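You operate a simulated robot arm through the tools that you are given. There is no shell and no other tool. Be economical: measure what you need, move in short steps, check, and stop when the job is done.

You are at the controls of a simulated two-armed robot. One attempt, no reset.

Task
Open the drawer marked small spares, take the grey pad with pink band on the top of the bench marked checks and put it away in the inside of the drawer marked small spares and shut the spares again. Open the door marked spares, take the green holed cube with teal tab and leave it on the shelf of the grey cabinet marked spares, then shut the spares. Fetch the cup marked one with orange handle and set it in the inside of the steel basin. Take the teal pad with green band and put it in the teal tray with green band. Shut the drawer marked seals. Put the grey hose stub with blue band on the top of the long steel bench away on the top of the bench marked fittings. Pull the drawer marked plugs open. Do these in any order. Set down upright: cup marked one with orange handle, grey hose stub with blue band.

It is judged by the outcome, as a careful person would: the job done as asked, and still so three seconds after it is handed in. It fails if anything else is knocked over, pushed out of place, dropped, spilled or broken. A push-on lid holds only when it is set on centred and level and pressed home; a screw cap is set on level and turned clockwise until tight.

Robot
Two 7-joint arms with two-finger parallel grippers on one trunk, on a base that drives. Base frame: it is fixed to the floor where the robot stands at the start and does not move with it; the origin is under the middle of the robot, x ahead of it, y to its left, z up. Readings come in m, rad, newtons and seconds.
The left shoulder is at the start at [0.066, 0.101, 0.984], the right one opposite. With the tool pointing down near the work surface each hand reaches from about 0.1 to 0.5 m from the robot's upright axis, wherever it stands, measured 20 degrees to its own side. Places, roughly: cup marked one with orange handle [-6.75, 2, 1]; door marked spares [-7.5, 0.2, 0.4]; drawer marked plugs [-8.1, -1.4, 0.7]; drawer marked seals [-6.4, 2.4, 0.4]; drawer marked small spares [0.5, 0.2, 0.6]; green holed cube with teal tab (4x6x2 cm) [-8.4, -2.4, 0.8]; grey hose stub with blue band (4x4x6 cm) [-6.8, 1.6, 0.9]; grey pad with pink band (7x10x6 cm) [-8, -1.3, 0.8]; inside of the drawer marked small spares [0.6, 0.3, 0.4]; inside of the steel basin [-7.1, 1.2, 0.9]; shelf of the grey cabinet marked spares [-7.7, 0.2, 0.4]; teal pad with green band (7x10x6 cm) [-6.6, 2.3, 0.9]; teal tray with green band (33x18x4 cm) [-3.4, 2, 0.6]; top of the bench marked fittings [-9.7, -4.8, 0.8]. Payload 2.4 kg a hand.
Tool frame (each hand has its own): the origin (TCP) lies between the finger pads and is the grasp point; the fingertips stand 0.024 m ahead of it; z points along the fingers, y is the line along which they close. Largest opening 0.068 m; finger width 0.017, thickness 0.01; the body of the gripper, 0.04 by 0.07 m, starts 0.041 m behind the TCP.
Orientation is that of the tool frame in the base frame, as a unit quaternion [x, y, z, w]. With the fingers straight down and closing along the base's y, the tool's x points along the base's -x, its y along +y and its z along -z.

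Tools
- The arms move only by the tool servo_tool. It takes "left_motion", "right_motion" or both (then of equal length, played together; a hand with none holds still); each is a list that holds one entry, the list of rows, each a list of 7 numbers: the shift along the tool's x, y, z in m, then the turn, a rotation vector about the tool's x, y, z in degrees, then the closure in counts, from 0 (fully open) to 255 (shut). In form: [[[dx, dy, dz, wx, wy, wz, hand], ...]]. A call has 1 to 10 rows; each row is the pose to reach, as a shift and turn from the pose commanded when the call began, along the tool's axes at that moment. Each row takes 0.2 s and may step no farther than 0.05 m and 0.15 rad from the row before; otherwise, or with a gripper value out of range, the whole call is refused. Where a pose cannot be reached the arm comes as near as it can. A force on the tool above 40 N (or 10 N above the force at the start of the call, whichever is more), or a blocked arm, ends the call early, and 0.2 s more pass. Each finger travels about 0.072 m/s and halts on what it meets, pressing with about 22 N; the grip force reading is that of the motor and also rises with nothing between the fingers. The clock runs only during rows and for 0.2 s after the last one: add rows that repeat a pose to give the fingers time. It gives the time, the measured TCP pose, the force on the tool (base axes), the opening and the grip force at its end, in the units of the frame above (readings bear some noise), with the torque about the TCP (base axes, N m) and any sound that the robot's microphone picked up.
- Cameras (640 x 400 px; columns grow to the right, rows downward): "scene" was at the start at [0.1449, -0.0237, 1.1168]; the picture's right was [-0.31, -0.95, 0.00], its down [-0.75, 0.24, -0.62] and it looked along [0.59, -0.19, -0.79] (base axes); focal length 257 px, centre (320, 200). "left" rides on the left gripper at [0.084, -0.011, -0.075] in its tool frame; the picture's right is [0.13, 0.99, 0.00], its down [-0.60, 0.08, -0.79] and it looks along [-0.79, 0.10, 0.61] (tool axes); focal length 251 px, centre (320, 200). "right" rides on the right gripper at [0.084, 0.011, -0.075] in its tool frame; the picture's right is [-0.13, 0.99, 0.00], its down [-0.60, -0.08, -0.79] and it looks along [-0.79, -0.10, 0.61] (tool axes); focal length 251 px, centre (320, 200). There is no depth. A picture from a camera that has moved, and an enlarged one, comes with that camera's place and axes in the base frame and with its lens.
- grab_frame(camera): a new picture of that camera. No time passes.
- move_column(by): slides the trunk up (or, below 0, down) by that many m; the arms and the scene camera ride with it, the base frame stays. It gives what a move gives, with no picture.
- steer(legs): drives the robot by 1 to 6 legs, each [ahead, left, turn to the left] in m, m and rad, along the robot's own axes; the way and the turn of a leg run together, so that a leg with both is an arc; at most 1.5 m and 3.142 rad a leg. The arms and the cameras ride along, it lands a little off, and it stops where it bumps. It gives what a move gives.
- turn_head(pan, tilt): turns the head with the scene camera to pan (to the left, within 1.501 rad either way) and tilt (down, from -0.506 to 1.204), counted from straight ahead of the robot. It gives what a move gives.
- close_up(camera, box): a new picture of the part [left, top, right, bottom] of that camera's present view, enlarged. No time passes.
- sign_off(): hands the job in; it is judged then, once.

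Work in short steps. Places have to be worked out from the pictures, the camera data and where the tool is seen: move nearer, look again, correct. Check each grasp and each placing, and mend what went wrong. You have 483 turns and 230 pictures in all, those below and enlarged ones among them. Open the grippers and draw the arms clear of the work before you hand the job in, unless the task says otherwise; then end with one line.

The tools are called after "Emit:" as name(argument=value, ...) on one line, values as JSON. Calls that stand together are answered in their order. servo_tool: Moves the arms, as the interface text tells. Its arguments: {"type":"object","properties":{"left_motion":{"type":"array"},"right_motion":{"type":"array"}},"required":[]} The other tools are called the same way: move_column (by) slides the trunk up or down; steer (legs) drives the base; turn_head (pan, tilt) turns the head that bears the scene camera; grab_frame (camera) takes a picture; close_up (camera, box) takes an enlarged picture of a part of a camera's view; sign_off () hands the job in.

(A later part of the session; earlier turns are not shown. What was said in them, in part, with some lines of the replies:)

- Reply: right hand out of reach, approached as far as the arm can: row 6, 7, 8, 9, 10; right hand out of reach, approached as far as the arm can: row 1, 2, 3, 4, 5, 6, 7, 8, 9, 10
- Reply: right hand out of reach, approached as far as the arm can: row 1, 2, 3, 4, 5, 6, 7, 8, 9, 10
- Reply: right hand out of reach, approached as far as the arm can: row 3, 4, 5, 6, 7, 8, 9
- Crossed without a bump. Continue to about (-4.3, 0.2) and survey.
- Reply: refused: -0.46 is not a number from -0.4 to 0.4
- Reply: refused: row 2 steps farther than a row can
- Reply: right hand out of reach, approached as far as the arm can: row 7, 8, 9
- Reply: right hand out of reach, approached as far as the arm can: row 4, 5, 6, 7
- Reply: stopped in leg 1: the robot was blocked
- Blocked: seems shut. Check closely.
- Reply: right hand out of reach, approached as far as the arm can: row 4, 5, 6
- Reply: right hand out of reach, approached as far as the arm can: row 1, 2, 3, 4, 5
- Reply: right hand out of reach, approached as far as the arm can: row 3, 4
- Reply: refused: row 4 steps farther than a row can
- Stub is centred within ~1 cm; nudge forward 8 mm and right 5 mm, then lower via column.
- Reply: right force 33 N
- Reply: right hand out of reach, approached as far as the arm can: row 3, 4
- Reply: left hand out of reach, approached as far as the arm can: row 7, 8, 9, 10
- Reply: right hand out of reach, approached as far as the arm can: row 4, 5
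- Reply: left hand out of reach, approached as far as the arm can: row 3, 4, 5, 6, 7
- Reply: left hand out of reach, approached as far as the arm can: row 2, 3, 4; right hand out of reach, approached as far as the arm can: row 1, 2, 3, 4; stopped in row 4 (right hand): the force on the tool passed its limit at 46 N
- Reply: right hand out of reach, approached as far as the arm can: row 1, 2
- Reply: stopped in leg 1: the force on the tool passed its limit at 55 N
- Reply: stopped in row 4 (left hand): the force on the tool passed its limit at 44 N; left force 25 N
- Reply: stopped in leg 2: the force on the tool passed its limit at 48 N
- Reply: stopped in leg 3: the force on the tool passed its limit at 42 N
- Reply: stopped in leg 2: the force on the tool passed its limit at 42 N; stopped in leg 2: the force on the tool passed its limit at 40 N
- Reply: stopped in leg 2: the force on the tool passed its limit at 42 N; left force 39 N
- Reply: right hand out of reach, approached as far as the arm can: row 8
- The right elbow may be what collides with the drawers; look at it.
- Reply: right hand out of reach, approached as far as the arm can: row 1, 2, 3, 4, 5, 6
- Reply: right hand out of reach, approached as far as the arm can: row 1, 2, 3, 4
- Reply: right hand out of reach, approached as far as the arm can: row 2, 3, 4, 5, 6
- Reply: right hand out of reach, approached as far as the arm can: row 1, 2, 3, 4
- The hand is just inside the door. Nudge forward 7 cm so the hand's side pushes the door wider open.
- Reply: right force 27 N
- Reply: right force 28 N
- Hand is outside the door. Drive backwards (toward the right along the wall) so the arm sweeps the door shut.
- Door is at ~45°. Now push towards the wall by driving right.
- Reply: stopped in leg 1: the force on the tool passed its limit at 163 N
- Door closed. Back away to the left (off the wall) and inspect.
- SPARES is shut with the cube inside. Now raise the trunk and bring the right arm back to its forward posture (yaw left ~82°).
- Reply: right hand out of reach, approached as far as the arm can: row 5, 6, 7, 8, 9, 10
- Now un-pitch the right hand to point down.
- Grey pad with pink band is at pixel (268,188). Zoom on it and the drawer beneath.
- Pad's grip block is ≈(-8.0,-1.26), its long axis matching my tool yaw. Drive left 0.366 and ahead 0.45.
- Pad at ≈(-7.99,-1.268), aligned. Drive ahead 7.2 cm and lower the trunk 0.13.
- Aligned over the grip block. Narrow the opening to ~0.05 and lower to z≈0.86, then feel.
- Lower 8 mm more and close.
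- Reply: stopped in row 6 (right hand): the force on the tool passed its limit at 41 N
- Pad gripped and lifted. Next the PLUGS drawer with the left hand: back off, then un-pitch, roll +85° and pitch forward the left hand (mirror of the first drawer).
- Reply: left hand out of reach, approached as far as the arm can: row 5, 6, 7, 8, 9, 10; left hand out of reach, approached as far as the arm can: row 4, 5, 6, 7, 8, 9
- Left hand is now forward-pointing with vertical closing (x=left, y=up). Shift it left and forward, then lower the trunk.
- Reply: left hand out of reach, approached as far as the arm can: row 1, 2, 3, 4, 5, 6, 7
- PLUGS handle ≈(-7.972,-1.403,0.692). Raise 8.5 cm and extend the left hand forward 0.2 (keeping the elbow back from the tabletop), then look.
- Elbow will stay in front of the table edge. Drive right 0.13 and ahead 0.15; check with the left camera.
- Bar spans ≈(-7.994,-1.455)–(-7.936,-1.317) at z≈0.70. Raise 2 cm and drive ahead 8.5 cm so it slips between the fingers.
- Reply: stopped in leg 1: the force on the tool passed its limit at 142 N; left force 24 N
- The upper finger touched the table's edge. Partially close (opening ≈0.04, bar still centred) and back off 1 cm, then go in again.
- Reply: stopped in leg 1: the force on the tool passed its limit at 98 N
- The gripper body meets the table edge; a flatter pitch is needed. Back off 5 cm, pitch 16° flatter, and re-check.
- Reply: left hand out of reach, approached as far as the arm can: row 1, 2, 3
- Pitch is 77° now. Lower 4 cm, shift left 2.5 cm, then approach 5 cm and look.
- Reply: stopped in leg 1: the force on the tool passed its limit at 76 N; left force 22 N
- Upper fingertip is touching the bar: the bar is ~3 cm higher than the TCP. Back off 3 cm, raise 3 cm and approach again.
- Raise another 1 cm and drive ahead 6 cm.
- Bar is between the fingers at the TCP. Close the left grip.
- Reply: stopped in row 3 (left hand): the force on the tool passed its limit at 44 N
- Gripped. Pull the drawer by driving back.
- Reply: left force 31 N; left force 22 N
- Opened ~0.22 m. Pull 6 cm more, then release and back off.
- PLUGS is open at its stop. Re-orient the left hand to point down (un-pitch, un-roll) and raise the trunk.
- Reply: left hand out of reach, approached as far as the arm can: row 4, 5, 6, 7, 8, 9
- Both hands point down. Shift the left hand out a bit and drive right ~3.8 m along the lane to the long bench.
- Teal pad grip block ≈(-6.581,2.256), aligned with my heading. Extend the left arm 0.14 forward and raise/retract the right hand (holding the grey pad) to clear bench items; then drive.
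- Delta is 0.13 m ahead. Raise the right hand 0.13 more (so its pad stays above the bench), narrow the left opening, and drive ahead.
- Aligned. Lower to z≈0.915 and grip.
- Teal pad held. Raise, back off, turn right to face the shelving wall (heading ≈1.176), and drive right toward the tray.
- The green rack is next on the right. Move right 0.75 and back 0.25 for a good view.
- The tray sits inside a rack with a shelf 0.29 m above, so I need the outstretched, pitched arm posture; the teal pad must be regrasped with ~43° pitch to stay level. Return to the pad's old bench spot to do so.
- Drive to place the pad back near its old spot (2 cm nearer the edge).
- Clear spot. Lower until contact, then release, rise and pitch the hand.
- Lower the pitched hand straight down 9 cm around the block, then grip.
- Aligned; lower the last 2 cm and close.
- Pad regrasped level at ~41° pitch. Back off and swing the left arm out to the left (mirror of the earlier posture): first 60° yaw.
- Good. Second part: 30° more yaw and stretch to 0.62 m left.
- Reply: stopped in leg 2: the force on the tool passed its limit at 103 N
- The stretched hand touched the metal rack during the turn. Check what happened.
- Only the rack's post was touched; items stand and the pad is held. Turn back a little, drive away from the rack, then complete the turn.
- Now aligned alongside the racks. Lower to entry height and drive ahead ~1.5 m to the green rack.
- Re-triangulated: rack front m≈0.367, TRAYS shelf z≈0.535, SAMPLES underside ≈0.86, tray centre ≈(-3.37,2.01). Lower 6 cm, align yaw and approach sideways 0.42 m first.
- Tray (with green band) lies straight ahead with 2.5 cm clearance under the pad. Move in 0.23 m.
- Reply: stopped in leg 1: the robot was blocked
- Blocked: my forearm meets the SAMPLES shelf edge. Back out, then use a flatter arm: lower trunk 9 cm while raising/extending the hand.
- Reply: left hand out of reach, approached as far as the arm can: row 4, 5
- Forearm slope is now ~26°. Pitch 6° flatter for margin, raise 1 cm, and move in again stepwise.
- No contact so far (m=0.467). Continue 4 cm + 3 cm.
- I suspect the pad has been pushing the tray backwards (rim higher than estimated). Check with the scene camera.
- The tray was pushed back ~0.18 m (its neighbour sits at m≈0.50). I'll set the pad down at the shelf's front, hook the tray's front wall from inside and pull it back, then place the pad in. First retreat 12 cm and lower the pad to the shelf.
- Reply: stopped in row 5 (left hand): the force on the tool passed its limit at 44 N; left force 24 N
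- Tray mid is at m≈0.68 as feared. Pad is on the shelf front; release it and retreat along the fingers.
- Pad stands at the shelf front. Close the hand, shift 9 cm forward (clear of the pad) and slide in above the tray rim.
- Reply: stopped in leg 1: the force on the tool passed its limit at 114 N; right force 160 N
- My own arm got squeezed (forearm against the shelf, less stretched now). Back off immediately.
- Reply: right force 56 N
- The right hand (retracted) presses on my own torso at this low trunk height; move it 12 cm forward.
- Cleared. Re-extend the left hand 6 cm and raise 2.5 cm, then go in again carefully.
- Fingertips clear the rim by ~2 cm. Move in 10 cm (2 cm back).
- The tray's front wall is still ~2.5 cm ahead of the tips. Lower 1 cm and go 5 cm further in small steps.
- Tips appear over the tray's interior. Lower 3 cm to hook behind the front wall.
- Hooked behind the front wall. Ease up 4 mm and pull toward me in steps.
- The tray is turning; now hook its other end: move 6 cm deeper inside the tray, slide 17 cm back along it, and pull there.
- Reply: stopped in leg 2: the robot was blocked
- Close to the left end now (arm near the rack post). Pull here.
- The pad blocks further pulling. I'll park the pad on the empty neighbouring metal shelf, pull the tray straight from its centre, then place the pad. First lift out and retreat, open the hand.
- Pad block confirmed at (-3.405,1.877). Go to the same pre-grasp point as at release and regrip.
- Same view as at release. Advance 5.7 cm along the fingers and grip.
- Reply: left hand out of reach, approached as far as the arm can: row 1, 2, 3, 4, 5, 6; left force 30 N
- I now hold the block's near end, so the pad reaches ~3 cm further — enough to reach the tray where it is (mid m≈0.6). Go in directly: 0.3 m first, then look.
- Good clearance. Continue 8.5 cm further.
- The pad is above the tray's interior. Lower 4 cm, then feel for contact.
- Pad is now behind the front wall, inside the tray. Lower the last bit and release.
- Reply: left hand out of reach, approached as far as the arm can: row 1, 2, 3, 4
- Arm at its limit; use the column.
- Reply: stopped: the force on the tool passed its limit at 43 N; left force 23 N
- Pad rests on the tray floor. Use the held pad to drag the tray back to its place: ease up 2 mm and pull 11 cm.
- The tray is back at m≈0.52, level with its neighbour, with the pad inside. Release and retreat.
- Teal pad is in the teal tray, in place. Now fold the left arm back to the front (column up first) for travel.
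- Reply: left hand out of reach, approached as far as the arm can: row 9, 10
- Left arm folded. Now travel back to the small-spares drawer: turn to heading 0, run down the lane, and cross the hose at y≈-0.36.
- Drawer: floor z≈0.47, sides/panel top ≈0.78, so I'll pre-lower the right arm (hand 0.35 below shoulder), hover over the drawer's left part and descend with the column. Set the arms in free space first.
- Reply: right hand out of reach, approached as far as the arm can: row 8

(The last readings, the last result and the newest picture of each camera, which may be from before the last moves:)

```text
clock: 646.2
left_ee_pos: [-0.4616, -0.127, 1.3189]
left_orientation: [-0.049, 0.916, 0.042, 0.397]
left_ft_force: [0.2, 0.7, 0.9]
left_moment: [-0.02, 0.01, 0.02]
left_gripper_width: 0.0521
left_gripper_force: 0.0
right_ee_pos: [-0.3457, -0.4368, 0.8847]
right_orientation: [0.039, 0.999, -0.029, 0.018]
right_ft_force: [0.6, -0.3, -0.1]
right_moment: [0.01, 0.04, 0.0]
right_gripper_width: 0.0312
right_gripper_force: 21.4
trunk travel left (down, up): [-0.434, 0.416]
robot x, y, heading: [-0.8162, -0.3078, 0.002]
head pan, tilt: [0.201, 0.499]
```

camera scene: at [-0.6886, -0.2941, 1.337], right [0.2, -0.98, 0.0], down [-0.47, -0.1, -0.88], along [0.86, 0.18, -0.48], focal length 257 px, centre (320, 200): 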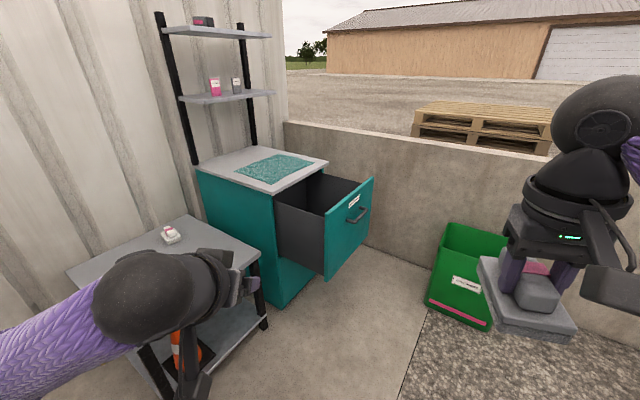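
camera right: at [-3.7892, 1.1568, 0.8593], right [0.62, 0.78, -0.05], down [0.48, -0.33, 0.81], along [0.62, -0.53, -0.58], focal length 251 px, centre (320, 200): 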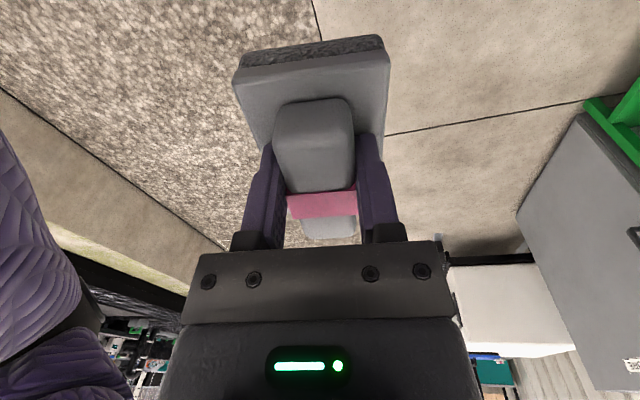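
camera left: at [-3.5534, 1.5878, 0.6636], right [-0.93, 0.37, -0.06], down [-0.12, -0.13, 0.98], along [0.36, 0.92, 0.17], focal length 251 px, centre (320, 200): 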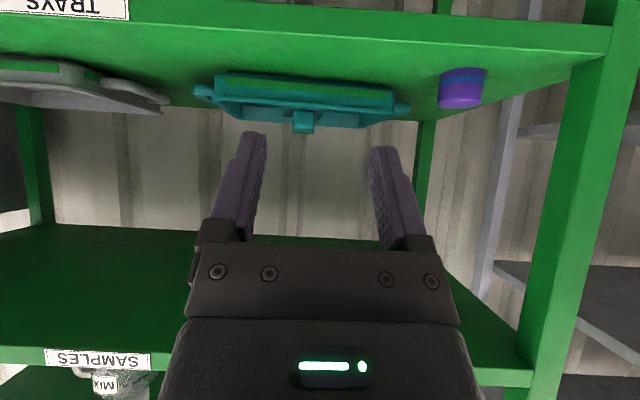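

Drive to a point in front of the drawer, turn to face it and approach partway.

Emit:
steer(legs=[[0.66, -0.54, 0], [0, 0, 1.174], [0.2, 0, 0]])

Emit:
turn_head(pan=-0.1, tilt=0.9)

Emit:
grab_frame(camera="scene")

```text
clock: 654.8
left_ee_pos: [-0.1227, -0.2643, 1.3199]
left_orientation: [-0.551, 0.732, 0.257, 0.307]
left_ft_force: [0.0, 0.5, 0.8]
left_moment: [0.0, 0.04, 0.04]
left_gripper_width: 0.0522
left_gripper_force: 0.0
right_ee_pos: [0.2087, -0.2751, 0.8835]
right_orientation: [-0.525, 0.85, -0.015, 0.03]
right_ft_force: [-0.5, 0.4, -1.3]
right_moment: [-0.01, 0.03, -0.02]
right_gripper_width: 0.0311
right_gripper_force: 21.8
trunk travel left (down, up): [-0.434, 0.416]
robot x, y, heading: [-0.0842, -0.6611, 1.184]
head pan, tilt: [0.201, 0.499]
```

```text
clock: 655.7
left_ee_pos: [-0.1225, -0.2649, 1.3197]
left_orientation: [-0.552, 0.731, 0.258, 0.306]
left_ft_force: [0.0, 0.3, -0.2]
left_moment: [0.02, -0.01, -0.01]
left_gripper_width: 0.052
left_gripper_force: 0.0
right_ee_pos: [0.2084, -0.2754, 0.8847]
right_orientation: [-0.524, 0.851, -0.015, 0.031]
right_ft_force: [0.0, 0.4, -0.7]
right_moment: [-0.02, 0.03, 0.04]
right_gripper_width: 0.0317
right_gripper_force: 21.9
trunk travel left (down, up): [-0.434, 0.416]
robot x, y, heading: [-0.0822, -0.6591, 1.189]
head pan, tilt: [-0.099, 0.901]
```

```text
28 pictures are left
camera scene: at [-0.0374, -0.5682, 1.3535], right [0.89, -0.47, 0.0], down [-0.36, -0.69, -0.62], along [0.29, 0.55, -0.78], focal length 257 px, centre (320, 200)
```

scene: 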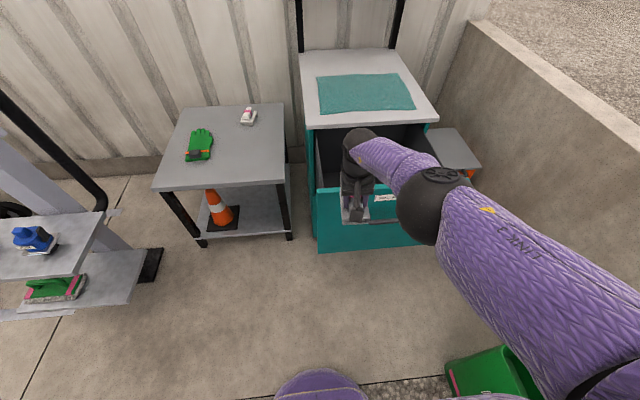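

My forearm now points back over the panel, so I'll place the pad toward the rear of the opening. Drive ahead 0.30 and right 0.065; check.

Emit:
steer(legs=[[0.15, -0.065, -0.012], [0.15, 0, 0]])

Emit:
grab_frame(camera="right")

Emit:
grab_frame(camera="scene")

```text
clock: 658.1
left_ee_pos: [0.0622, -0.0076, 1.3185]
left_orientation: [-0.545, 0.737, 0.255, 0.308]
left_ft_force: [-0.6, -0.2, -0.2]
left_moment: [-0.01, 0.0, 0.0]
left_gripper_width: 0.0522
left_gripper_force: 0.0
right_ee_pos: [0.393, -0.0246, 0.8846]
right_orientation: [-0.518, 0.855, -0.014, 0.03]
right_ft_force: [0.0, -0.3, -1.6]
right_moment: [0.0, -0.02, 0.02]
right_gripper_width: 0.0312
right_gripper_force: 22.0
trunk travel left (down, up): [-0.434, 0.416]
robot x, y, heading: [0.094, -0.4057, 1.171]
head pan, tilt: [-0.099, 0.901]
```

```text
27 pictures are left
camera right: at [0.3415, -0.0938, 0.9564], right [-0.82, 0.57, -0.05], down [0.3, 0.49, 0.82], along [0.49, 0.65, -0.57], focal length 251 px, centre (320, 200)
```

right: 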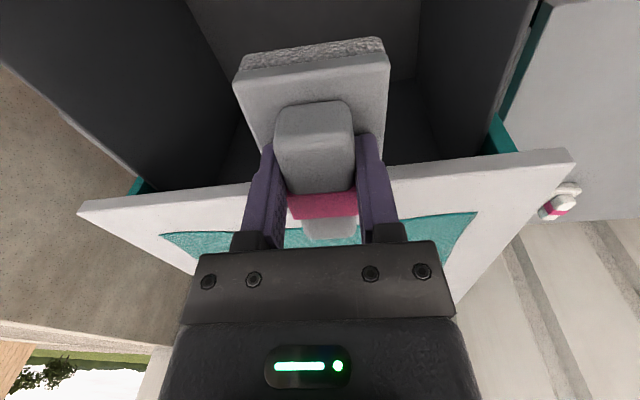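

```text
26 pictures are left
camera scene: at [0.1431, -0.3124, 1.3534], right [0.88, -0.48, 0.0], down [-0.38, -0.69, -0.62], along [0.3, 0.54, -0.78], focal length 257 px, centre (320, 200)
```

scene: 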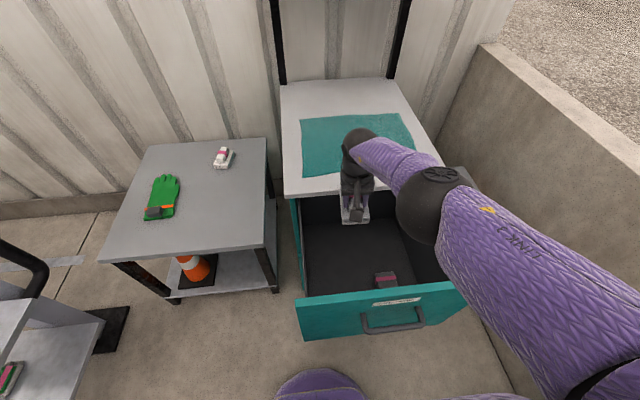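

The hand is over the rear part of the opening. Lower with the column: 0.2 first, then 0.09 with a look.

Emit:
move_column(by=-0.2)

Emit:
move_column(by=-0.08)

Emit:
grab_frame(camera="scene")

Emit:
grab_frame(camera="right")

```text
clock: 660.3
left_ee_pos: [0.0624, -0.0086, 1.1185]
left_orientation: [-0.545, 0.736, 0.255, 0.309]
left_ft_force: [0.0, 0.0, 0.1]
left_moment: [0.0, 0.04, -0.01]
left_gripper_width: 0.052
left_gripper_force: 0.0
right_ee_pos: [0.3927, -0.0251, 0.6858]
right_orientation: [-0.518, 0.855, -0.014, 0.031]
right_ft_force: [0.5, -0.1, -0.9]
right_moment: [0.02, 0.0, 0.02]
right_gripper_width: 0.0313
right_gripper_force: 21.8
trunk travel left (down, up): [-0.234, 0.616]
robot x, y, heading: [0.0957, -0.4084, 1.17]
head pan, tilt: [-0.099, 0.901]
```

```text
clock: 661.4
left_ee_pos: [0.0627, -0.0109, 1.0391]
left_orientation: [-0.545, 0.737, 0.254, 0.309]
left_ft_force: [0.7, -0.5, -0.4]
left_moment: [0.02, -0.03, -0.03]
left_gripper_width: 0.0519
left_gripper_force: 0.1
right_ee_pos: [0.3943, -0.0246, 0.605]
right_orientation: [-0.517, 0.855, -0.015, 0.029]
right_ft_force: [-0.6, 0.0, 0.5]
right_moment: [0.01, -0.03, 0.04]
right_gripper_width: 0.0317
right_gripper_force: 22.7
trunk travel left (down, up): [-0.154, 0.696]
robot x, y, heading: [0.0962, -0.4038, 1.167]
head pan, tilt: [-0.099, 0.901]
```

```text
25 pictures are left
camera scene: at [0.1656, -0.2597, 1.0697], right [0.88, -0.48, 0.0], down [-0.38, -0.69, -0.62], along [0.3, 0.54, -0.78], focal length 257 px, centre (320, 200)
```

scene: 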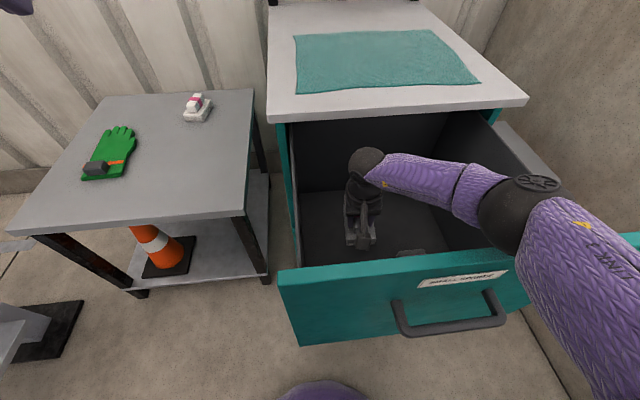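

```text
24 pictures are left
camera right: at [0.3414, -0.0945, 0.6769], right [-0.82, 0.57, -0.05], down [0.3, 0.49, 0.82], along [0.5, 0.65, -0.57], focal length 251 px, centre (320, 200)
```

right: 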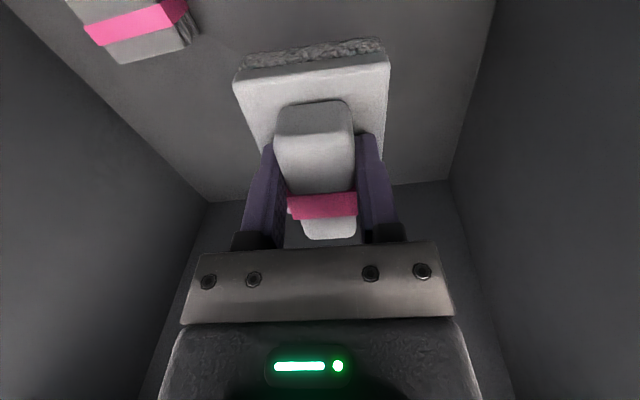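

Inside the drawer now. Continue lowering in small steps, watching the upper arm against the panel.

Emit:
move_column(by=-0.03)

Emit:
close_up(camera="scene", box=[270, 100, 640, 360])

```text
clock: 662.2
left_ee_pos: [0.0597, -0.0225, 1.0178]
left_orientation: [-0.539, 0.737, 0.253, 0.321]
left_ft_force: [-0.2, 1.0, 0.6]
left_moment: [-0.04, 0.04, 0.04]
left_gripper_width: 0.0522
left_gripper_force: 0.0
right_ee_pos: [0.3991, -0.0346, 0.5994]
right_orientation: [-0.509, 0.86, -0.006, 0.049]
right_ft_force: [0.8, 0.2, 0.5]
right_moment: [-0.03, 0.08, 0.01]
right_gripper_width: 0.0313
right_gripper_force: 21.5
trunk travel left (down, up): [-0.124, 0.726]
robot x, y, heading: [0.0991, -0.4065, 1.151]
head pan, tilt: [-0.099, 0.901]
```

```text
1.54 times, centred on (455, 230) of scene
camera zoom: at [0.1526, -0.2729, 1.0481], right [0.87, -0.5, 0.01], down [-0.37, -0.67, -0.64], along [0.33, 0.55, -0.77], focal length 396 px, centre (112, 154)
```

zoom: 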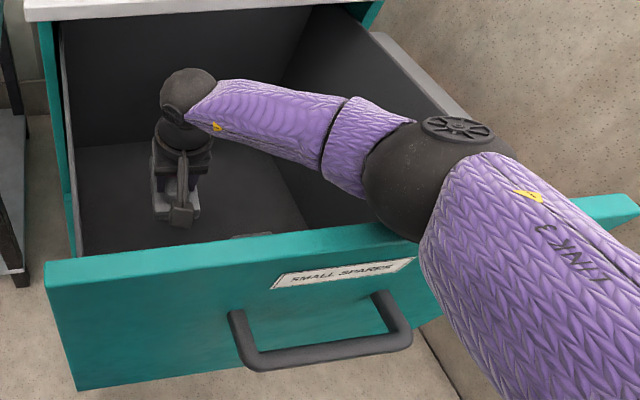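

My upper arm rests on the panel — too high still. Raise out, back off and try the sideways-stretched posture with a vertical hand instead.

Emit:
move_column(by=0.32)

Emit:
steer(legs=[[-0.5, -0.0, 0.02]])

Emit:
servo_tool(right_motion=[[[0.025, -0.03, 0, 0, 0, 8.5, 255], [0.05, -0.06, 0, 0, 0, 17, 255], [0.075, -0.09, 0, 0, 0, 25.5, 255], [0.1, -0.12, 0, 0, 0, 34, 255], [0.125, -0.15, 0, 0, 0, 42.5, 255], [0.15, -0.18, 0, 0, 0, 51, 255], [0.175, -0.21, 0, 0, 0, 59.5, 255], [0.19, -0.25, 0, 0, 0, 68, 255], [0.2, -0.29, 0, 0, 0, 76.5, 255], [0.21, -0.33, 0, 0, 0, 85, 255]]])

```text
clock: 665.4
left_ee_pos: [0.0627, -0.0082, 1.3282]
left_orientation: [-0.545, 0.737, 0.255, 0.309]
left_ft_force: [-0.5, -0.1, 0.4]
left_moment: [-0.01, 0.02, -0.02]
left_gripper_width: 0.0523
left_gripper_force: 0.1
right_ee_pos: [0.3929, -0.0254, 0.8948]
right_orientation: [-0.519, 0.854, -0.014, 0.03]
right_ft_force: [0.0, -0.1, -1.4]
right_moment: [0.01, 0.01, 0.03]
right_gripper_width: 0.0311
right_gripper_force: 22.2
trunk travel left (down, up): [-0.444, 0.406]
robot x, y, heading: [0.0943, -0.4055, 1.17]
head pan, tilt: [-0.099, 0.901]
```

```text
clock: 668.3
left_ee_pos: [-0.1339, -0.4652, 1.3292]
left_orientation: [-0.555, 0.73, 0.259, 0.305]
left_ft_force: [0.7, 0.6, 0.5]
left_moment: [-0.02, -0.01, 0.02]
left_gripper_width: 0.0523
left_gripper_force: 0.1
right_ee_pos: [0.1968, -0.4731, 0.8946]
right_orientation: [-0.527, 0.849, -0.012, 0.031]
right_ft_force: [-0.4, -0.2, 0.0]
right_moment: [0.0, 0.02, 0.0]
right_gripper_width: 0.0314
right_gripper_force: 22.2
trunk travel left (down, up): [-0.444, 0.406]
robot x, y, heading: [-0.0891, -0.8635, 1.192]
head pan, tilt: [-0.099, 0.901]
```

```text
clock: 670.5
left_ee_pos: [-0.134, -0.4649, 1.3297]
left_orientation: [-0.554, 0.73, 0.259, 0.305]
left_ft_force: [0.6, -0.1, 0.0]
left_moment: [0.01, -0.01, 0.0]
left_gripper_width: 0.0521
left_gripper_force: 0.1
right_ee_pos: [0.4014, -0.8053, 0.9035]
right_orientation: [0.185, 0.982, 0.011, 0.031]
right_ft_force: [0.2, 0.5, 0.1]
right_moment: [-0.02, -0.01, 0.03]
right_gripper_width: 0.0315
right_gripper_force: 20.8
trunk travel left (down, up): [-0.444, 0.406]
robot x, y, heading: [-0.0925, -0.8582, 1.19]
head pan, tilt: [-0.099, 0.901]
```

Reachable. Test stretching 0.15 further right and lowering 0.28 here.

Emit:
servo_tool(right_motion=[[[-0.02, 0, 0.035, 0, 0, 0, 255], [-0.04, 0, 0.07, 0, 0, 0, 255], [-0.06, 0, 0.105, 0, 0, 0, 255], [-0.08, 0, 0.14, 0, 0, 0, 255], [-0.1, 0, 0.175, 0, 0, 0, 255], [-0.12, 0, 0.21, 0, 0, 0, 255], [-0.14, 0, 0.245, 0, 0, 0, 255], [-0.15, 0, 0.28, 0, 0, 0, 255]]])

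Emit:
turn_head(pan=-1.2, tilt=0.6)

Emit:
grab_frame(camera="scene")

```text
clock: 672.3
left_ee_pos: [-0.1336, -0.4653, 1.3294]
left_orientation: [-0.554, 0.73, 0.259, 0.306]
left_ft_force: [-0.2, 0.0, -0.7]
left_moment: [0.0, 0.02, 0.02]
left_gripper_width: 0.0519
left_gripper_force: 0.1
right_ee_pos: [0.4294, -0.8563, 0.7626]
right_orientation: [0.184, 0.982, 0.01, 0.031]
right_ft_force: [0.0, -0.5, -0.9]
right_moment: [0.03, 0.04, -0.04]
right_gripper_width: 0.0315
right_gripper_force: 22.4
right hand out of reach, approached as far as the arm can: row 3, 4, 5, 6, 7, 8
trunk travel left (down, up): [-0.444, 0.406]
robot x, y, heading: [-0.0899, -0.8567, 1.191]
head pan, tilt: [-0.099, 0.901]
```

```text
clock: 673.6
left_ee_pos: [-0.1338, -0.4646, 1.3284]
left_orientation: [-0.554, 0.73, 0.259, 0.305]
left_ft_force: [0.1, -0.2, -0.5]
left_moment: [-0.02, 0.02, 0.0]
left_gripper_width: 0.052
left_gripper_force: 0.0
right_ee_pos: [0.4287, -0.8564, 0.7626]
right_orientation: [0.185, 0.982, 0.011, 0.031]
right_ft_force: [-0.2, -0.1, 0.4]
right_moment: [-0.02, 0.01, -0.01]
right_gripper_width: 0.0313
right_gripper_force: 21.5
trunk travel left (down, up): [-0.444, 0.406]
robot x, y, heading: [-0.0912, -0.8589, 1.194]
head pan, tilt: [-1.201, 0.6]
```

```text
22 pictures are left
camera scene: at [0.007, -0.8362, 1.3883], right [-0.01, -1.0, 0.0], down [-0.57, 0.0, -0.82], along [0.82, -0.01, -0.57], focal length 257 px, centre (320, 200)
```

scene: 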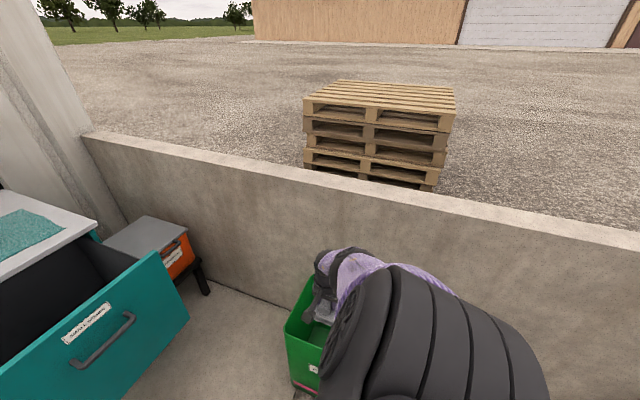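

This posture drops 0.465 m below the shoulder with a steep forearm — ideal. Shift the hand 11 cm back, raise for transit, turn so the drawer is on my right.

Emit:
servo_tool(right_motion=[[[0, -0.04, 0, 0, 0, 0, 255], [0, -0.08, 0, 0, 0, 0, 255], [0, -0.115, 0, 0, 0, 0, 255]]])

Emit:
move_column(by=0.1)

Emit:
steer(legs=[[0, 0, 1.553]])

```text
clock: 674.4
left_ee_pos: [-0.1346, -0.4652, 1.3296]
left_orientation: [-0.555, 0.73, 0.259, 0.305]
left_ft_force: [0.7, -0.2, 0.4]
left_moment: [0.02, 0.01, 0.05]
left_gripper_width: 0.0522
left_gripper_force: 0.1
right_ee_pos: [0.3865, -0.9652, 0.757]
right_orientation: [0.183, 0.982, 0.011, 0.033]
right_ft_force: [0.5, -0.4, -0.9]
right_moment: [0.01, 0.05, -0.02]
right_gripper_width: 0.0313
right_gripper_force: 21.7
trunk travel left (down, up): [-0.444, 0.406]
robot x, y, heading: [-0.0929, -0.8586, 1.195]
head pan, tilt: [-1.201, 0.6]
```

```text
clock: 675.7
left_ee_pos: [-0.1349, -0.4653, 1.4291]
left_orientation: [-0.554, 0.73, 0.259, 0.305]
left_ft_force: [0.5, 0.7, -0.5]
left_moment: [0.03, -0.03, 0.02]
left_gripper_width: 0.0521
left_gripper_force: 0.1
right_ee_pos: [0.3885, -0.966, 0.855]
right_orientation: [0.184, 0.982, 0.011, 0.032]
right_ft_force: [0.7, 0.0, -0.3]
right_moment: [0.03, 0.02, 0.0]
right_gripper_width: 0.0313
right_gripper_force: 21.5
trunk travel left (down, up): [-0.544, 0.306]
robot x, y, heading: [-0.0946, -0.8565, 1.191]
head pan, tilt: [-1.201, 0.6]
```

```text
clock: 680.0
left_ee_pos: [-0.4859, -0.9044, 1.4294]
left_orientation: [0.908, -0.121, -0.399, -0.032]
left_ft_force: [-0.1, -0.4, 0.0]
left_moment: [0.03, -0.01, 0.0]
left_gripper_width: 0.0521
left_gripper_force: 0.0
right_ee_pos: [0.0097, -0.3801, 0.8553]
right_orientation: [-0.568, 0.822, 0.03, 0.014]
right_ft_force: [0.5, 0.5, -0.6]
right_moment: [0.0, 0.02, 0.02]
right_gripper_width: 0.0312
right_gripper_force: 22.1
trunk travel left (down, up): [-0.544, 0.306]
robot x, y, heading: [-0.0911, -0.8586, 2.773]
head pan, tilt: [-1.201, 0.6]
```

Raise 4 cm for clearance over the panel; move back 0.18 then right 0.30 and look.

Emit:
move_column(by=0.04)

Emit:
steer(legs=[[-0.177, 0, -0.02], [0, -0.44, 0]])

Emit:
turn_head(pan=-1.3, tilt=0.9)

Emit:
grab_frame(camera="scene")

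Emit:
grab_frame(camera="right")

```text
clock: 680.8
left_ee_pos: [-0.4854, -0.9054, 1.4708]
left_orientation: [0.908, -0.12, -0.4, -0.031]
left_ft_force: [-0.2, -0.1, -0.2]
left_moment: [0.0, 0.01, -0.04]
left_gripper_width: 0.0518
left_gripper_force: 0.2
right_ee_pos: [0.0114, -0.3793, 0.8943]
right_orientation: [-0.567, 0.823, 0.03, 0.015]
right_ft_force: [-0.9, 0.0, -0.8]
right_moment: [-0.01, -0.01, -0.02]
right_gripper_width: 0.0313
right_gripper_force: 22.1
trunk travel left (down, up): [-0.584, 0.266]
robot x, y, heading: [-0.0945, -0.8628, 2.771]
head pan, tilt: [-1.201, 0.6]
```

```text
clock: 684.6
left_ee_pos: [-0.1549, -0.5485, 1.4701]
left_orientation: [0.907, -0.133, -0.399, -0.036]
left_ft_force: [0.1, 0.5, -0.1]
left_moment: [0.02, 0.0, -0.01]
left_gripper_width: 0.0519
left_gripper_force: 0.0
right_ee_pos: [0.3559, -0.0375, 0.8944]
right_orientation: [-0.556, 0.831, 0.03, 0.015]
right_ft_force: [-0.4, -0.6, -1.0]
right_moment: [-0.02, 0.02, -0.02]
right_gripper_width: 0.0312
right_gripper_force: 22.4
trunk travel left (down, up): [-0.584, 0.266]
robot x, y, heading: [0.24, -0.5152, 2.744]
head pan, tilt: [-1.201, 0.6]
```

```text
clock: 685.4
left_ee_pos: [-0.1567, -0.5491, 1.4707]
left_orientation: [0.907, -0.133, -0.399, -0.037]
left_ft_force: [0.2, 0.7, 0.6]
left_moment: [0.0, 0.01, -0.03]
left_gripper_width: 0.0521
left_gripper_force: 0.1
right_ee_pos: [0.3554, -0.0386, 0.8944]
right_orientation: [-0.557, 0.83, 0.03, 0.015]
right_ft_force: [-0.1, -0.2, 0.2]
right_moment: [-0.04, -0.02, 0.02]
right_gripper_width: 0.0315
right_gripper_force: 21.6
trunk travel left (down, up): [-0.584, 0.266]
robot x, y, heading: [0.2395, -0.5159, 2.742]
head pan, tilt: [-1.3, 0.901]
```

```text
21 pictures are left
camera scene: at [0.2362, -0.4343, 1.5041], right [0.99, -0.13, 0.0], down [-0.1, -0.78, -0.62], along [0.08, 0.62, -0.78], focal length 257 px, centre (320, 200)
```

scene: 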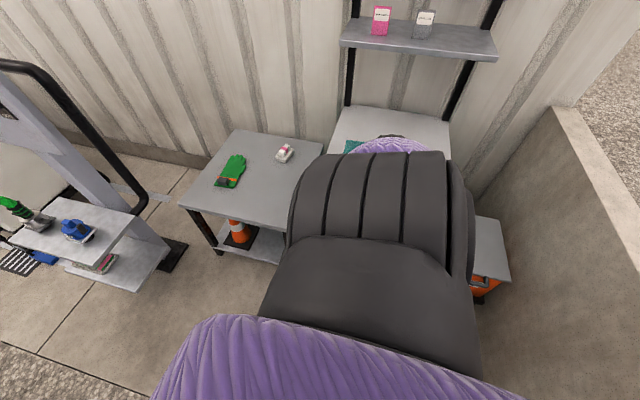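

```text
20 pictures are left
camera right: at [0.3153, -0.1165, 0.9654], right [-0.87, 0.49, 0.04], down [0.31, 0.48, 0.82], along [0.39, 0.73, -0.57], focal length 251 px, centre (320, 200)
```

right: 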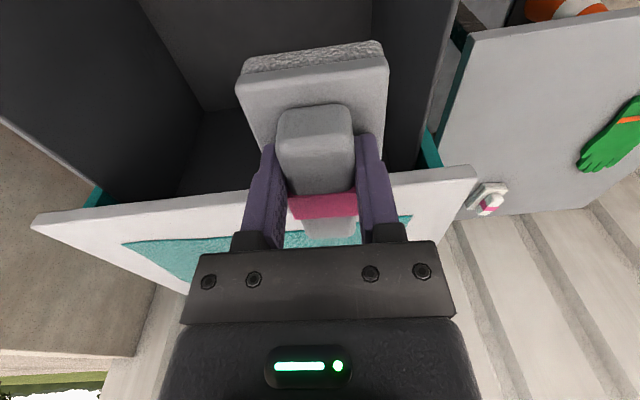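

Well placed over the opening. Lower 0.3 with the column, then in small steps.

Emit:
move_column(by=-0.3)

Emit:
grab_frame(camera="right")

```text
clock: 688.4
left_ee_pos: [-0.1557, -0.55, 1.1692]
left_orientation: [0.907, -0.133, -0.398, -0.037]
left_ft_force: [-0.1, 0.4, -0.1]
left_moment: [0.0, -0.01, 0.0]
left_gripper_width: 0.052
left_gripper_force: 0.1
right_ee_pos: [0.3554, -0.0376, 0.5947]
right_orientation: [-0.557, 0.83, 0.03, 0.014]
right_ft_force: [0.7, -1.3, 0.0]
right_moment: [0.0, 0.02, 0.02]
right_gripper_width: 0.0316
right_gripper_force: 22.5
trunk travel left (down, up): [-0.284, 0.566]
robot x, y, heading: [0.2372, -0.5149, 2.746]
head pan, tilt: [-1.3, 0.901]
```

```text
19 pictures are left
camera right: at [0.3152, -0.1165, 0.6655], right [-0.87, 0.49, 0.04], down [0.31, 0.48, 0.82], along [0.39, 0.73, -0.57], focal length 251 px, centre (320, 200)
```

right: 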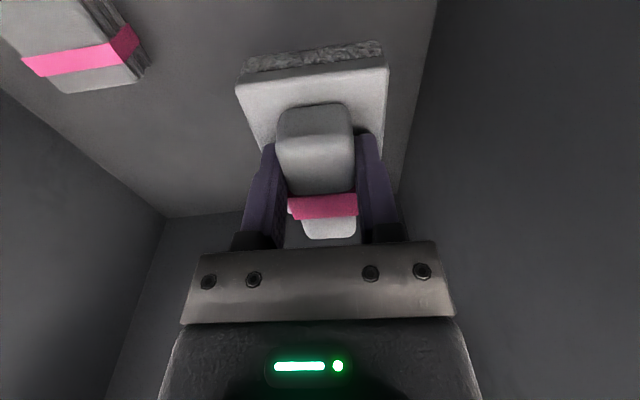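

Smooth, no contact. Continue lowering.

Emit:
move_column(by=-0.04)

Emit:
move_column(by=-0.02)

Emit:
move_column(by=-0.015)

```text
clock: 689.2
left_ee_pos: [-0.1548, -0.5493, 1.1289]
left_orientation: [0.907, -0.133, -0.399, -0.036]
left_ft_force: [0.3, -0.5, -0.2]
left_moment: [-0.04, 0.01, 0.01]
left_gripper_width: 0.0521
left_gripper_force: 0.2
right_ee_pos: [0.3557, -0.0389, 0.5531]
right_orientation: [-0.556, 0.83, 0.03, 0.014]
right_ft_force: [0.3, -0.1, -1.2]
right_moment: [0.02, -0.04, 0.0]
right_gripper_width: 0.0314
right_gripper_force: 22.1
trunk travel left (down, up): [-0.244, 0.606]
robot x, y, heading: [0.2439, -0.5154, 2.746]
head pan, tilt: [-1.3, 0.901]
```

```text
clock: 689.9
left_ee_pos: [-0.1557, -0.5489, 1.1081]
left_orientation: [0.907, -0.132, -0.399, -0.037]
left_ft_force: [-0.2, 0.1, -0.1]
left_moment: [0.01, -0.01, -0.03]
left_gripper_width: 0.0518
left_gripper_force: 0.0
right_ee_pos: [0.3547, -0.0381, 0.5339]
right_orientation: [-0.556, 0.831, 0.029, 0.015]
right_ft_force: [0.7, -0.6, -0.5]
right_moment: [-0.03, 0.0, 0.0]
right_gripper_width: 0.0314
right_gripper_force: 22.0
trunk travel left (down, up): [-0.224, 0.626]
robot x, y, heading: [0.242, -0.5156, 2.742]
head pan, tilt: [-1.3, 0.901]
```

```text
clock: 690.5
left_ee_pos: [-0.1542, -0.5499, 1.0944]
left_orientation: [0.907, -0.133, -0.399, -0.037]
left_ft_force: [-0.1, 0.5, 0.5]
left_moment: [0.01, -0.03, -0.02]
left_gripper_width: 0.0521
left_gripper_force: 0.1
right_ee_pos: [0.3556, -0.0382, 0.5188]
right_orientation: [-0.556, 0.83, 0.03, 0.014]
right_ft_force: [-0.3, 0.5, -0.1]
right_moment: [-0.04, 0.05, -0.01]
right_gripper_width: 0.0314
right_gripper_force: 22.2
trunk travel left (down, up): [-0.209, 0.641]
robot x, y, heading: [0.2395, -0.5136, 2.747]
head pan, tilt: [-1.3, 0.901]
```

Still no contact; continue in 1.5 cm steps.

Emit:
move_column(by=-0.015)

Emit:
move_column(by=-0.015)

Emit:
move_column(by=-0.015)

Emit:
grab_frame(camera="right")

```text
clock: 691.1
left_ee_pos: [-0.1552, -0.5486, 1.079]
left_orientation: [0.906, -0.134, -0.399, -0.038]
left_ft_force: [0.5, -0.7, 0.9]
left_moment: [0.03, -0.02, -0.03]
left_gripper_width: 0.052
left_gripper_force: 0.0
right_ee_pos: [0.3564, -0.0391, 0.5041]
right_orientation: [-0.557, 0.83, 0.029, 0.015]
right_ft_force: [-0.1, 0.2, -0.8]
right_moment: [-0.03, -0.03, -0.01]
right_gripper_width: 0.0316
right_gripper_force: 21.8
trunk travel left (down, up): [-0.194, 0.656]
robot x, y, heading: [0.2376, -0.5142, 2.741]
head pan, tilt: [-1.3, 0.901]
```

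```text
clock: 691.8
left_ee_pos: [-0.1556, -0.5488, 1.0639]
left_orientation: [0.907, -0.132, -0.399, -0.037]
left_ft_force: [0.6, 0.0, 0.5]
left_moment: [-0.03, 0.02, 0.0]
left_gripper_width: 0.052
left_gripper_force: 0.0
right_ee_pos: [0.3552, -0.0371, 0.4897]
right_orientation: [-0.556, 0.83, 0.03, 0.015]
right_ft_force: [0.1, -0.6, -0.8]
right_moment: [0.0, -0.03, -0.03]
right_gripper_width: 0.0316
right_gripper_force: 21.9
trunk travel left (down, up): [-0.179, 0.671]
robot x, y, heading: [0.2435, -0.5177, 2.748]
head pan, tilt: [-1.3, 0.901]
```

```text
clock: 692.3
left_ee_pos: [-0.1567, -0.55, 1.0527]
left_orientation: [0.908, -0.131, -0.397, -0.037]
left_ft_force: [0.0, -0.5, 0.6]
left_moment: [-0.03, 0.0, 0.0]
left_gripper_width: 0.052
left_gripper_force: 0.1
right_ee_pos: [0.3563, -0.0368, 0.4814]
right_orientation: [-0.558, 0.829, 0.029, 0.018]
right_ft_force: [-0.7, -5.2, 36.0]
right_moment: [-0.65, -0.59, -0.05]
right_gripper_width: 0.0315
right_gripper_force: 22.3
trunk travel left (down, up): [-0.167, 0.682]
robot x, y, heading: [0.2388, -0.5189, 2.747]
head pan, tilt: [-1.3, 0.901]
stopped: the force on the tool passed its limit at 59 N (the readings are from after the stop); the commanded pose is now the measured one
```

```text
18 pictures are left
camera right: at [0.3159, -0.1152, 0.5521], right [-0.87, 0.49, 0.04], down [0.3, 0.47, 0.83], along [0.39, 0.73, -0.56], focal length 251 px, centre (320, 200)
```

right: 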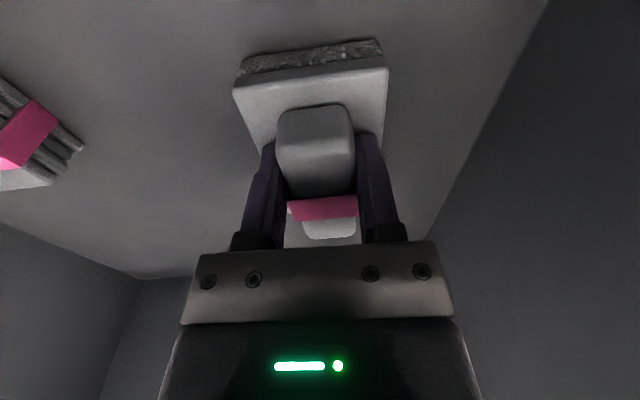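

Pad is on the drawer floor (36 N). Ease up, release, and raise out.

Emit:
move_column(by=0.004)

Emit:
servo_tool(right_motion=[[[0, 0, 0, 0, 0, 0, 180], [0, 0, 0, 0, 0, 0, 60], [0, 0, 0, 0, 0, 0, 60], [0, 0, 0, 0, 0, 0, 60]]])

Emit:
move_column(by=0.2)

Emit:
grab_frame(camera="right")

```text
clock: 692.8
left_ee_pos: [-0.1572, -0.5477, 1.0546]
left_orientation: [0.907, -0.132, -0.398, -0.036]
left_ft_force: [0.2, -0.2, 0.0]
left_moment: [0.01, 0.03, 0.01]
left_gripper_width: 0.0518
left_gripper_force: 0.1
right_ee_pos: [0.356, -0.037, 0.4829]
right_orientation: [-0.558, 0.829, 0.028, 0.015]
right_ft_force: [-0.3, 0.1, -1.0]
right_moment: [-0.01, 0.0, 0.04]
right_gripper_width: 0.0315
right_gripper_force: 21.7
trunk travel left (down, up): [-0.171, 0.678]
robot x, y, heading: [0.2407, -0.5171, 2.748]
head pan, tilt: [-1.3, 0.901]
```

```text
clock: 693.8
left_ee_pos: [-0.1575, -0.5477, 1.055]
left_orientation: [0.907, -0.133, -0.398, -0.037]
left_ft_force: [-0.4, 0.0, -0.3]
left_moment: [-0.02, -0.02, -0.01]
left_gripper_width: 0.0523
left_gripper_force: 0.0
right_ee_pos: [0.3565, -0.0365, 0.4841]
right_orientation: [-0.557, 0.83, 0.029, 0.016]
right_ft_force: [-0.5, 0.4, 0.7]
right_moment: [-0.01, 0.0, 0.0]
right_gripper_width: 0.0523
right_gripper_force: 0.1
trunk travel left (down, up): [-0.171, 0.678]
robot x, y, heading: [0.239, -0.51, 2.744]
head pan, tilt: [-1.3, 0.901]
```

```text
clock: 696.0
left_ee_pos: [-0.1563, -0.5482, 1.2564]
left_orientation: [0.907, -0.133, -0.397, -0.036]
left_ft_force: [0.7, 0.1, -0.5]
left_moment: [0.04, -0.03, 0.02]
left_gripper_width: 0.0518
left_gripper_force: 0.2
right_ee_pos: [0.3558, -0.0368, 0.6848]
right_orientation: [-0.557, 0.83, 0.029, 0.016]
right_ft_force: [-0.7, 0.0, -0.1]
right_moment: [-0.01, -0.02, 0.02]
right_gripper_width: 0.0521
right_gripper_force: 0.1
trunk travel left (down, up): [-0.371, 0.478]
robot x, y, heading: [0.2382, -0.5181, 2.746]
head pan, tilt: [-1.3, 0.901]
```

```text
17 pictures are left
camera right: at [0.3157, -0.1152, 0.7541], right [-0.87, 0.49, 0.04], down [0.3, 0.48, 0.82], along [0.39, 0.73, -0.56], focal length 251 px, centre (320, 200)
```

right: 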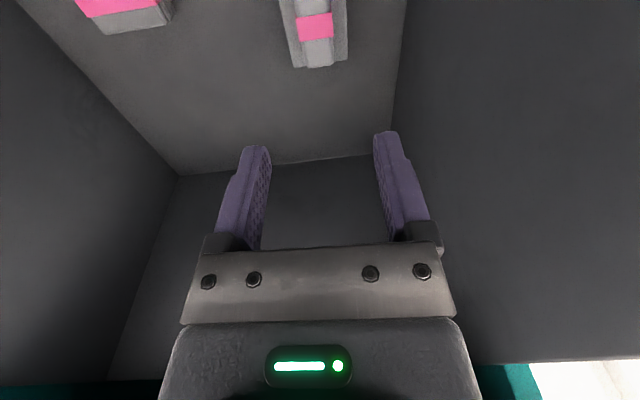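

The grey pad lies in the drawer. Raise clear, move away, close the fingers, and position in front of the handle bar to push the drawer shut.

Emit:
move_column(by=0.22)

Emit:
steer(legs=[[0, 0.31, 0], [-0.06, 0, 0]])

Emit:
servo_tool(right_motion=[[[0, 0, 0, 0, 0, 0, 255], [0, 0, 0, 0, 0, 0, 255], [0, 0, 0, 0, 0, 0, 255], [0, 0, 0, 0, 0, 0, 255]]])

Emit:
move_column(by=-0.24)

Emit:
grab_frame(camera="right")

```text
clock: 698.3
left_ee_pos: [-0.1563, -0.549, 1.4755]
left_orientation: [0.908, -0.133, -0.396, -0.036]
left_ft_force: [0.0, -0.6, 0.0]
left_moment: [0.0, 0.0, 0.0]
left_gripper_width: 0.0519
left_gripper_force: 0.2
right_ee_pos: [0.3562, -0.036, 0.9041]
right_orientation: [-0.558, 0.829, 0.029, 0.016]
right_ft_force: [0.1, 0.2, -0.2]
right_moment: [0.03, 0.02, -0.02]
right_gripper_width: 0.0519
right_gripper_force: 0.0
trunk travel left (down, up): [-0.591, 0.258]
robot x, y, heading: [0.2416, -0.5133, 2.741]
head pan, tilt: [-1.3, 0.901]
```

```text
clock: 701.0
left_ee_pos: [-0.2211, -0.8644, 1.4762]
left_orientation: [0.907, -0.132, -0.398, -0.037]
left_ft_force: [0.4, 0.0, 0.9]
left_moment: [0.0, -0.03, 0.02]
left_gripper_width: 0.052
left_gripper_force: 0.1
right_ee_pos: [0.2901, -0.3516, 0.9034]
right_orientation: [-0.558, 0.829, 0.028, 0.016]
right_ft_force: [0.4, 0.2, -0.3]
right_moment: [-0.02, 0.02, 0.02]
right_gripper_width: 0.0523
right_gripper_force: 0.1
trunk travel left (down, up): [-0.591, 0.258]
robot x, y, heading: [0.1741, -0.8317, 2.743]
head pan, tilt: [-1.3, 0.901]
```

```text
clock: 702.0
left_ee_pos: [-0.2232, -0.8634, 1.476]
left_orientation: [0.907, -0.132, -0.397, -0.036]
left_ft_force: [0.3, 0.3, -0.1]
left_moment: [-0.01, 0.02, -0.01]
left_gripper_width: 0.052
left_gripper_force: 0.1
right_ee_pos: [0.2899, -0.3505, 0.903]
right_orientation: [-0.558, 0.829, 0.029, 0.016]
right_ft_force: [0.1, 0.6, 0.2]
right_moment: [-0.01, 0.02, 0.0]
right_gripper_width: 0.0
right_gripper_force: 22.2
trunk travel left (down, up): [-0.591, 0.258]
robot x, y, heading: [0.1735, -0.8304, 2.744]
head pan, tilt: [-1.3, 0.901]
```

```text
clock: 704.5
left_ee_pos: [-0.2233, -0.8649, 1.2364]
left_orientation: [0.907, -0.131, -0.398, -0.036]
left_ft_force: [-0.4, -0.1, -1.1]
left_moment: [0.0, 0.03, 0.0]
left_gripper_width: 0.0517
left_gripper_force: 0.0
right_ee_pos: [0.2907, -0.3517, 0.6632]
right_orientation: [-0.559, 0.829, 0.029, 0.017]
right_ft_force: [-0.2, 0.7, -0.3]
right_moment: [0.01, 0.01, 0.0]
right_gripper_width: 0.0
right_gripper_force: 22.1
trunk travel left (down, up): [-0.351, 0.498]
robot x, y, heading: [0.1735, -0.8275, 2.743]
head pan, tilt: [-1.3, 0.901]
```

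```text
16 pictures are left
camera right: at [0.2486, -0.4294, 0.7343], right [-0.87, 0.49, 0.04], down [0.3, 0.48, 0.82], along [0.39, 0.73, -0.56], focal length 251 px, centre (320, 200)
```

right: 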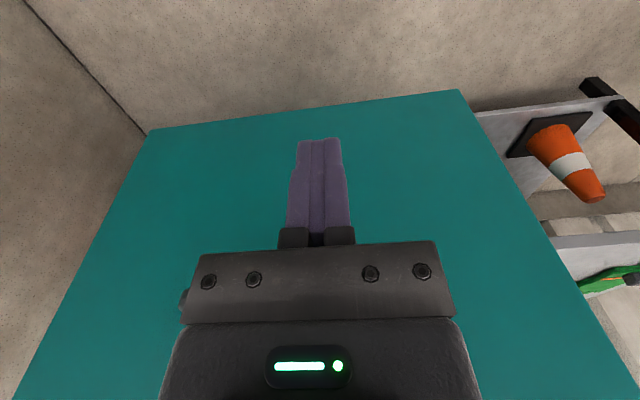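

Hand is in front of the panel centre. Push by driving right (toward the cabinet).

Emit:
steer(legs=[[0, -0.25, 0]])

Emit:
steer(legs=[[0, -0.09, 0]])

Emit:
steer(legs=[[0, -0.05, 0]])

Emit:
grab_frame(camera="right")

```text
clock: 706.3
left_ee_pos: [-0.125, -0.63, 1.2358]
left_orientation: [0.907, -0.132, -0.398, -0.036]
left_ft_force: [0.2, 0.3, -0.5]
left_moment: [0.0, 0.0, -0.02]
left_gripper_width: 0.0521
left_gripper_force: 0.1
right_ee_pos: [0.3836, -0.1177, 0.6628]
right_orientation: [-0.558, 0.829, 0.029, 0.016]
right_ft_force: [0.1, -0.6, 0.2]
right_moment: [0.01, -0.04, 0.0]
right_gripper_width: 0.0002
right_gripper_force: 21.9
trunk travel left (down, up): [-0.351, 0.498]
robot x, y, heading: [0.2697, -0.594, 2.746]
head pan, tilt: [-1.3, 0.901]
```

```text
clock: 707.4
left_ee_pos: [-0.0907, -0.5462, 1.2361]
left_orientation: [0.907, -0.132, -0.398, -0.036]
left_ft_force: [0.2, -0.1, -0.8]
left_moment: [-0.03, -0.01, 0.02]
left_gripper_width: 0.0519
left_gripper_force: 0.1
right_ee_pos: [0.4186, -0.0346, 0.6635]
right_orientation: [-0.558, 0.829, 0.029, 0.016]
right_ft_force: [0.6, -0.2, -0.5]
right_moment: [-0.02, 0.01, -0.01]
right_gripper_width: 0.0
right_gripper_force: 21.8
trunk travel left (down, up): [-0.351, 0.498]
robot x, y, heading: [0.3087, -0.513, 2.747]
head pan, tilt: [-1.3, 0.901]
```

```text
clock: 708.4
left_ee_pos: [-0.0739, -0.5048, 1.2346]
left_orientation: [0.908, -0.132, -0.397, -0.036]
left_ft_force: [-0.2, -0.2, 0.1]
left_moment: [-0.02, 0.02, 0.01]
left_gripper_width: 0.0521
left_gripper_force: 0.0
right_ee_pos: [0.4368, 0.0038, 0.6609]
right_orientation: [-0.558, 0.829, 0.023, 0.012]
right_ft_force: [-1.1, 0.5, -0.2]
right_moment: [0.02, 0.04, 0.02]
right_gripper_width: 0.0
right_gripper_force: 22.0
trunk travel left (down, up): [-0.351, 0.498]
robot x, y, heading: [0.3274, -0.4719, 2.747]
head pan, tilt: [-1.3, 0.901]
stopped in leg 1: the force on the tool passed its limit at 56 N (the readings are from after the stop); the commanded pose is now the measured one
```

```text
15 pictures are left
camera right: at [0.3962, -0.0739, 0.7336], right [-0.87, 0.49, 0.03], down [0.31, 0.49, 0.82], along [0.39, 0.72, -0.58], focal length 251 px, centre (320, 200)
```

right: 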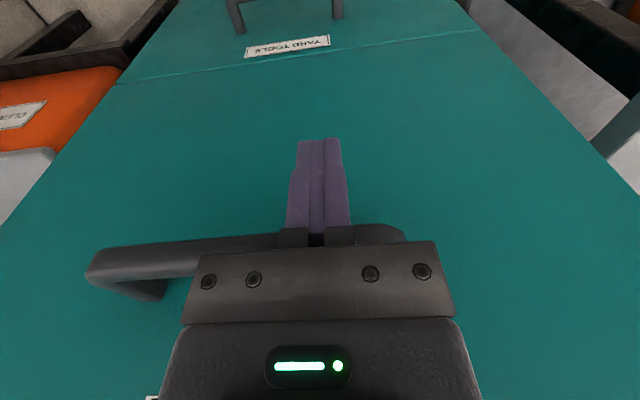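

Force rose to 56 N at the expected closed position. Back off and inspect.

Emit:
steer(legs=[[0, 0.35, 0]])

Emit:
turn_head(pan=-0.7, tilt=0.6)

Emit:
steer(legs=[[0.1, 0, -0.8]])

Emit:
grab_frame(camera="scene")

```text
clock: 710.7
left_ee_pos: [-0.208, -0.8263, 1.2354]
left_orientation: [0.907, -0.133, -0.397, -0.037]
left_ft_force: [-0.4, 0.0, -0.5]
left_moment: [-0.03, 0.01, 0.01]
left_gripper_width: 0.0517
left_gripper_force: 0.0
right_ee_pos: [0.3016, -0.3201, 0.6617]
right_orientation: [-0.558, 0.83, 0.024, 0.01]
right_ft_force: [-0.7, 0.1, 0.1]
right_moment: [0.01, -0.01, 0.03]
right_gripper_width: 0.0
right_gripper_force: 21.9
trunk travel left (down, up): [-0.351, 0.498]
robot x, y, heading: [0.1836, -0.7902, 2.737]
head pan, tilt: [-1.3, 0.901]
```

```text
clock: 711.7
left_ee_pos: [-0.2075, -0.8266, 1.2349]
left_orientation: [0.908, -0.133, -0.396, -0.036]
left_ft_force: [0.1, -0.7, 0.4]
left_moment: [0.03, -0.06, -0.02]
left_gripper_width: 0.0519
left_gripper_force: 0.0
right_ee_pos: [0.3031, -0.3191, 0.6617]
right_orientation: [-0.558, 0.83, 0.024, 0.011]
right_ft_force: [-0.1, -0.8, 0.6]
right_moment: [0.03, 0.03, 0.04]
right_gripper_width: 0.0
right_gripper_force: 21.8
trunk travel left (down, up): [-0.351, 0.498]
robot x, y, heading: [0.1876, -0.7921, 2.744]
head pan, tilt: [-0.7, 0.6]
```

```text
clock: 714.2
left_ee_pos: [-0.1838, -0.4675, 1.2358]
left_orientation: [0.787, -0.471, -0.353, -0.186]
left_ft_force: [0.2, -0.5, 0.1]
left_moment: [-0.02, 0.01, 0.02]
left_gripper_width: 0.0518
left_gripper_force: 0.1
right_ee_pos: [0.5369, -0.4706, 0.6613]
right_orientation: [-0.197, 0.98, 0.018, 0.02]
right_ft_force: [0.2, -0.4, -0.2]
right_moment: [-0.03, -0.01, -0.02]
right_gripper_width: 0.0
right_gripper_force: 21.9
trunk travel left (down, up): [-0.351, 0.498]
robot x, y, heading: [0.1183, -0.7264, 1.957]
head pan, tilt: [-0.7, 0.6]
```

```text
14 pictures are left
camera scene: at [0.1328, -0.6043, 1.2951], right [0.95, -0.31, 0.0], down [-0.17, -0.54, -0.82], along [0.25, 0.79, -0.57], focal length 257 px, centre (320, 200)
```

scene: 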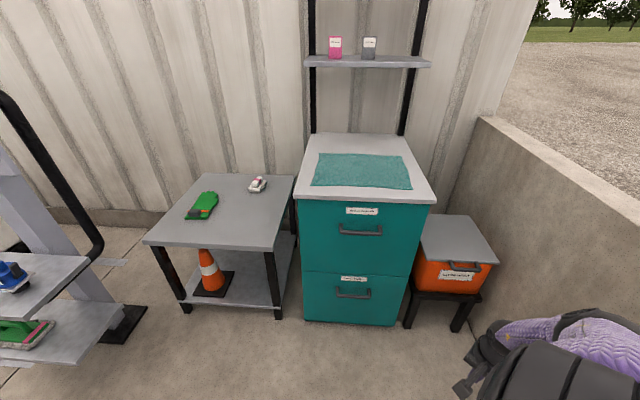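

SMALL SPARES is shut flush. Open both grippers and draw the arms clear, then hand in.

Emit:
servo_tool(left_motion=[[[0, 0, 0, 0, 0, 0, 0], [0, 0, 0, 0, 0, 0, 0], [0, 0, 0, 0, 0, 0, 0], [0, 0, 0, 0, 0, 0, 0], [0, 0, 0, 0, 0, 0, 0]]], right_motion=[[[0, 0, -0.02, 0, 0, 0, 0], [0, 0, -0.05, 0, 0, 0, 0], [0, 0, -0.08, 0, 0, 0, 0], [0, 0, -0.1, 0, 0, 0, 0], [0, 0, -0.1, 0, 0, 0, 0]]])

Emit:
sign_off()

```text
clock: 715.4
left_ee_pos: [-0.1831, -0.4687, 1.2345]
left_orientation: [0.787, -0.471, -0.353, -0.186]
left_ft_force: [0.0, 0.4, 0.2]
left_moment: [0.01, 0.0, 0.03]
left_gripper_width: 0.0679
left_gripper_force: 0.1
right_ee_pos: [0.5331, -0.4744, 0.7622]
right_orientation: [-0.197, 0.98, 0.017, 0.02]
right_ft_force: [0.2, 0.0, -1.2]
right_moment: [-0.03, 0.0, 0.02]
right_gripper_width: 0.068
right_gripper_force: 0.0
right hand out of reach, approached as far as the arm can: row 3
trunk travel left (down, up): [-0.351, 0.498]
robot x, y, heading: [0.1221, -0.7231, 1.958]
head pan, tilt: [-0.7, 0.6]
```

```text
The job is handed in.
```

All seven tasks are done and handed in, with a few rough moments: I pushed the teal tray about 0.18 m back and dragged it to within roughly 2 cm of its place, the holed cube dropped about 2 cm onto its shelf, and my arms bumped the metal rack, the green rack and the checks bench without anything visibly falling or moving.
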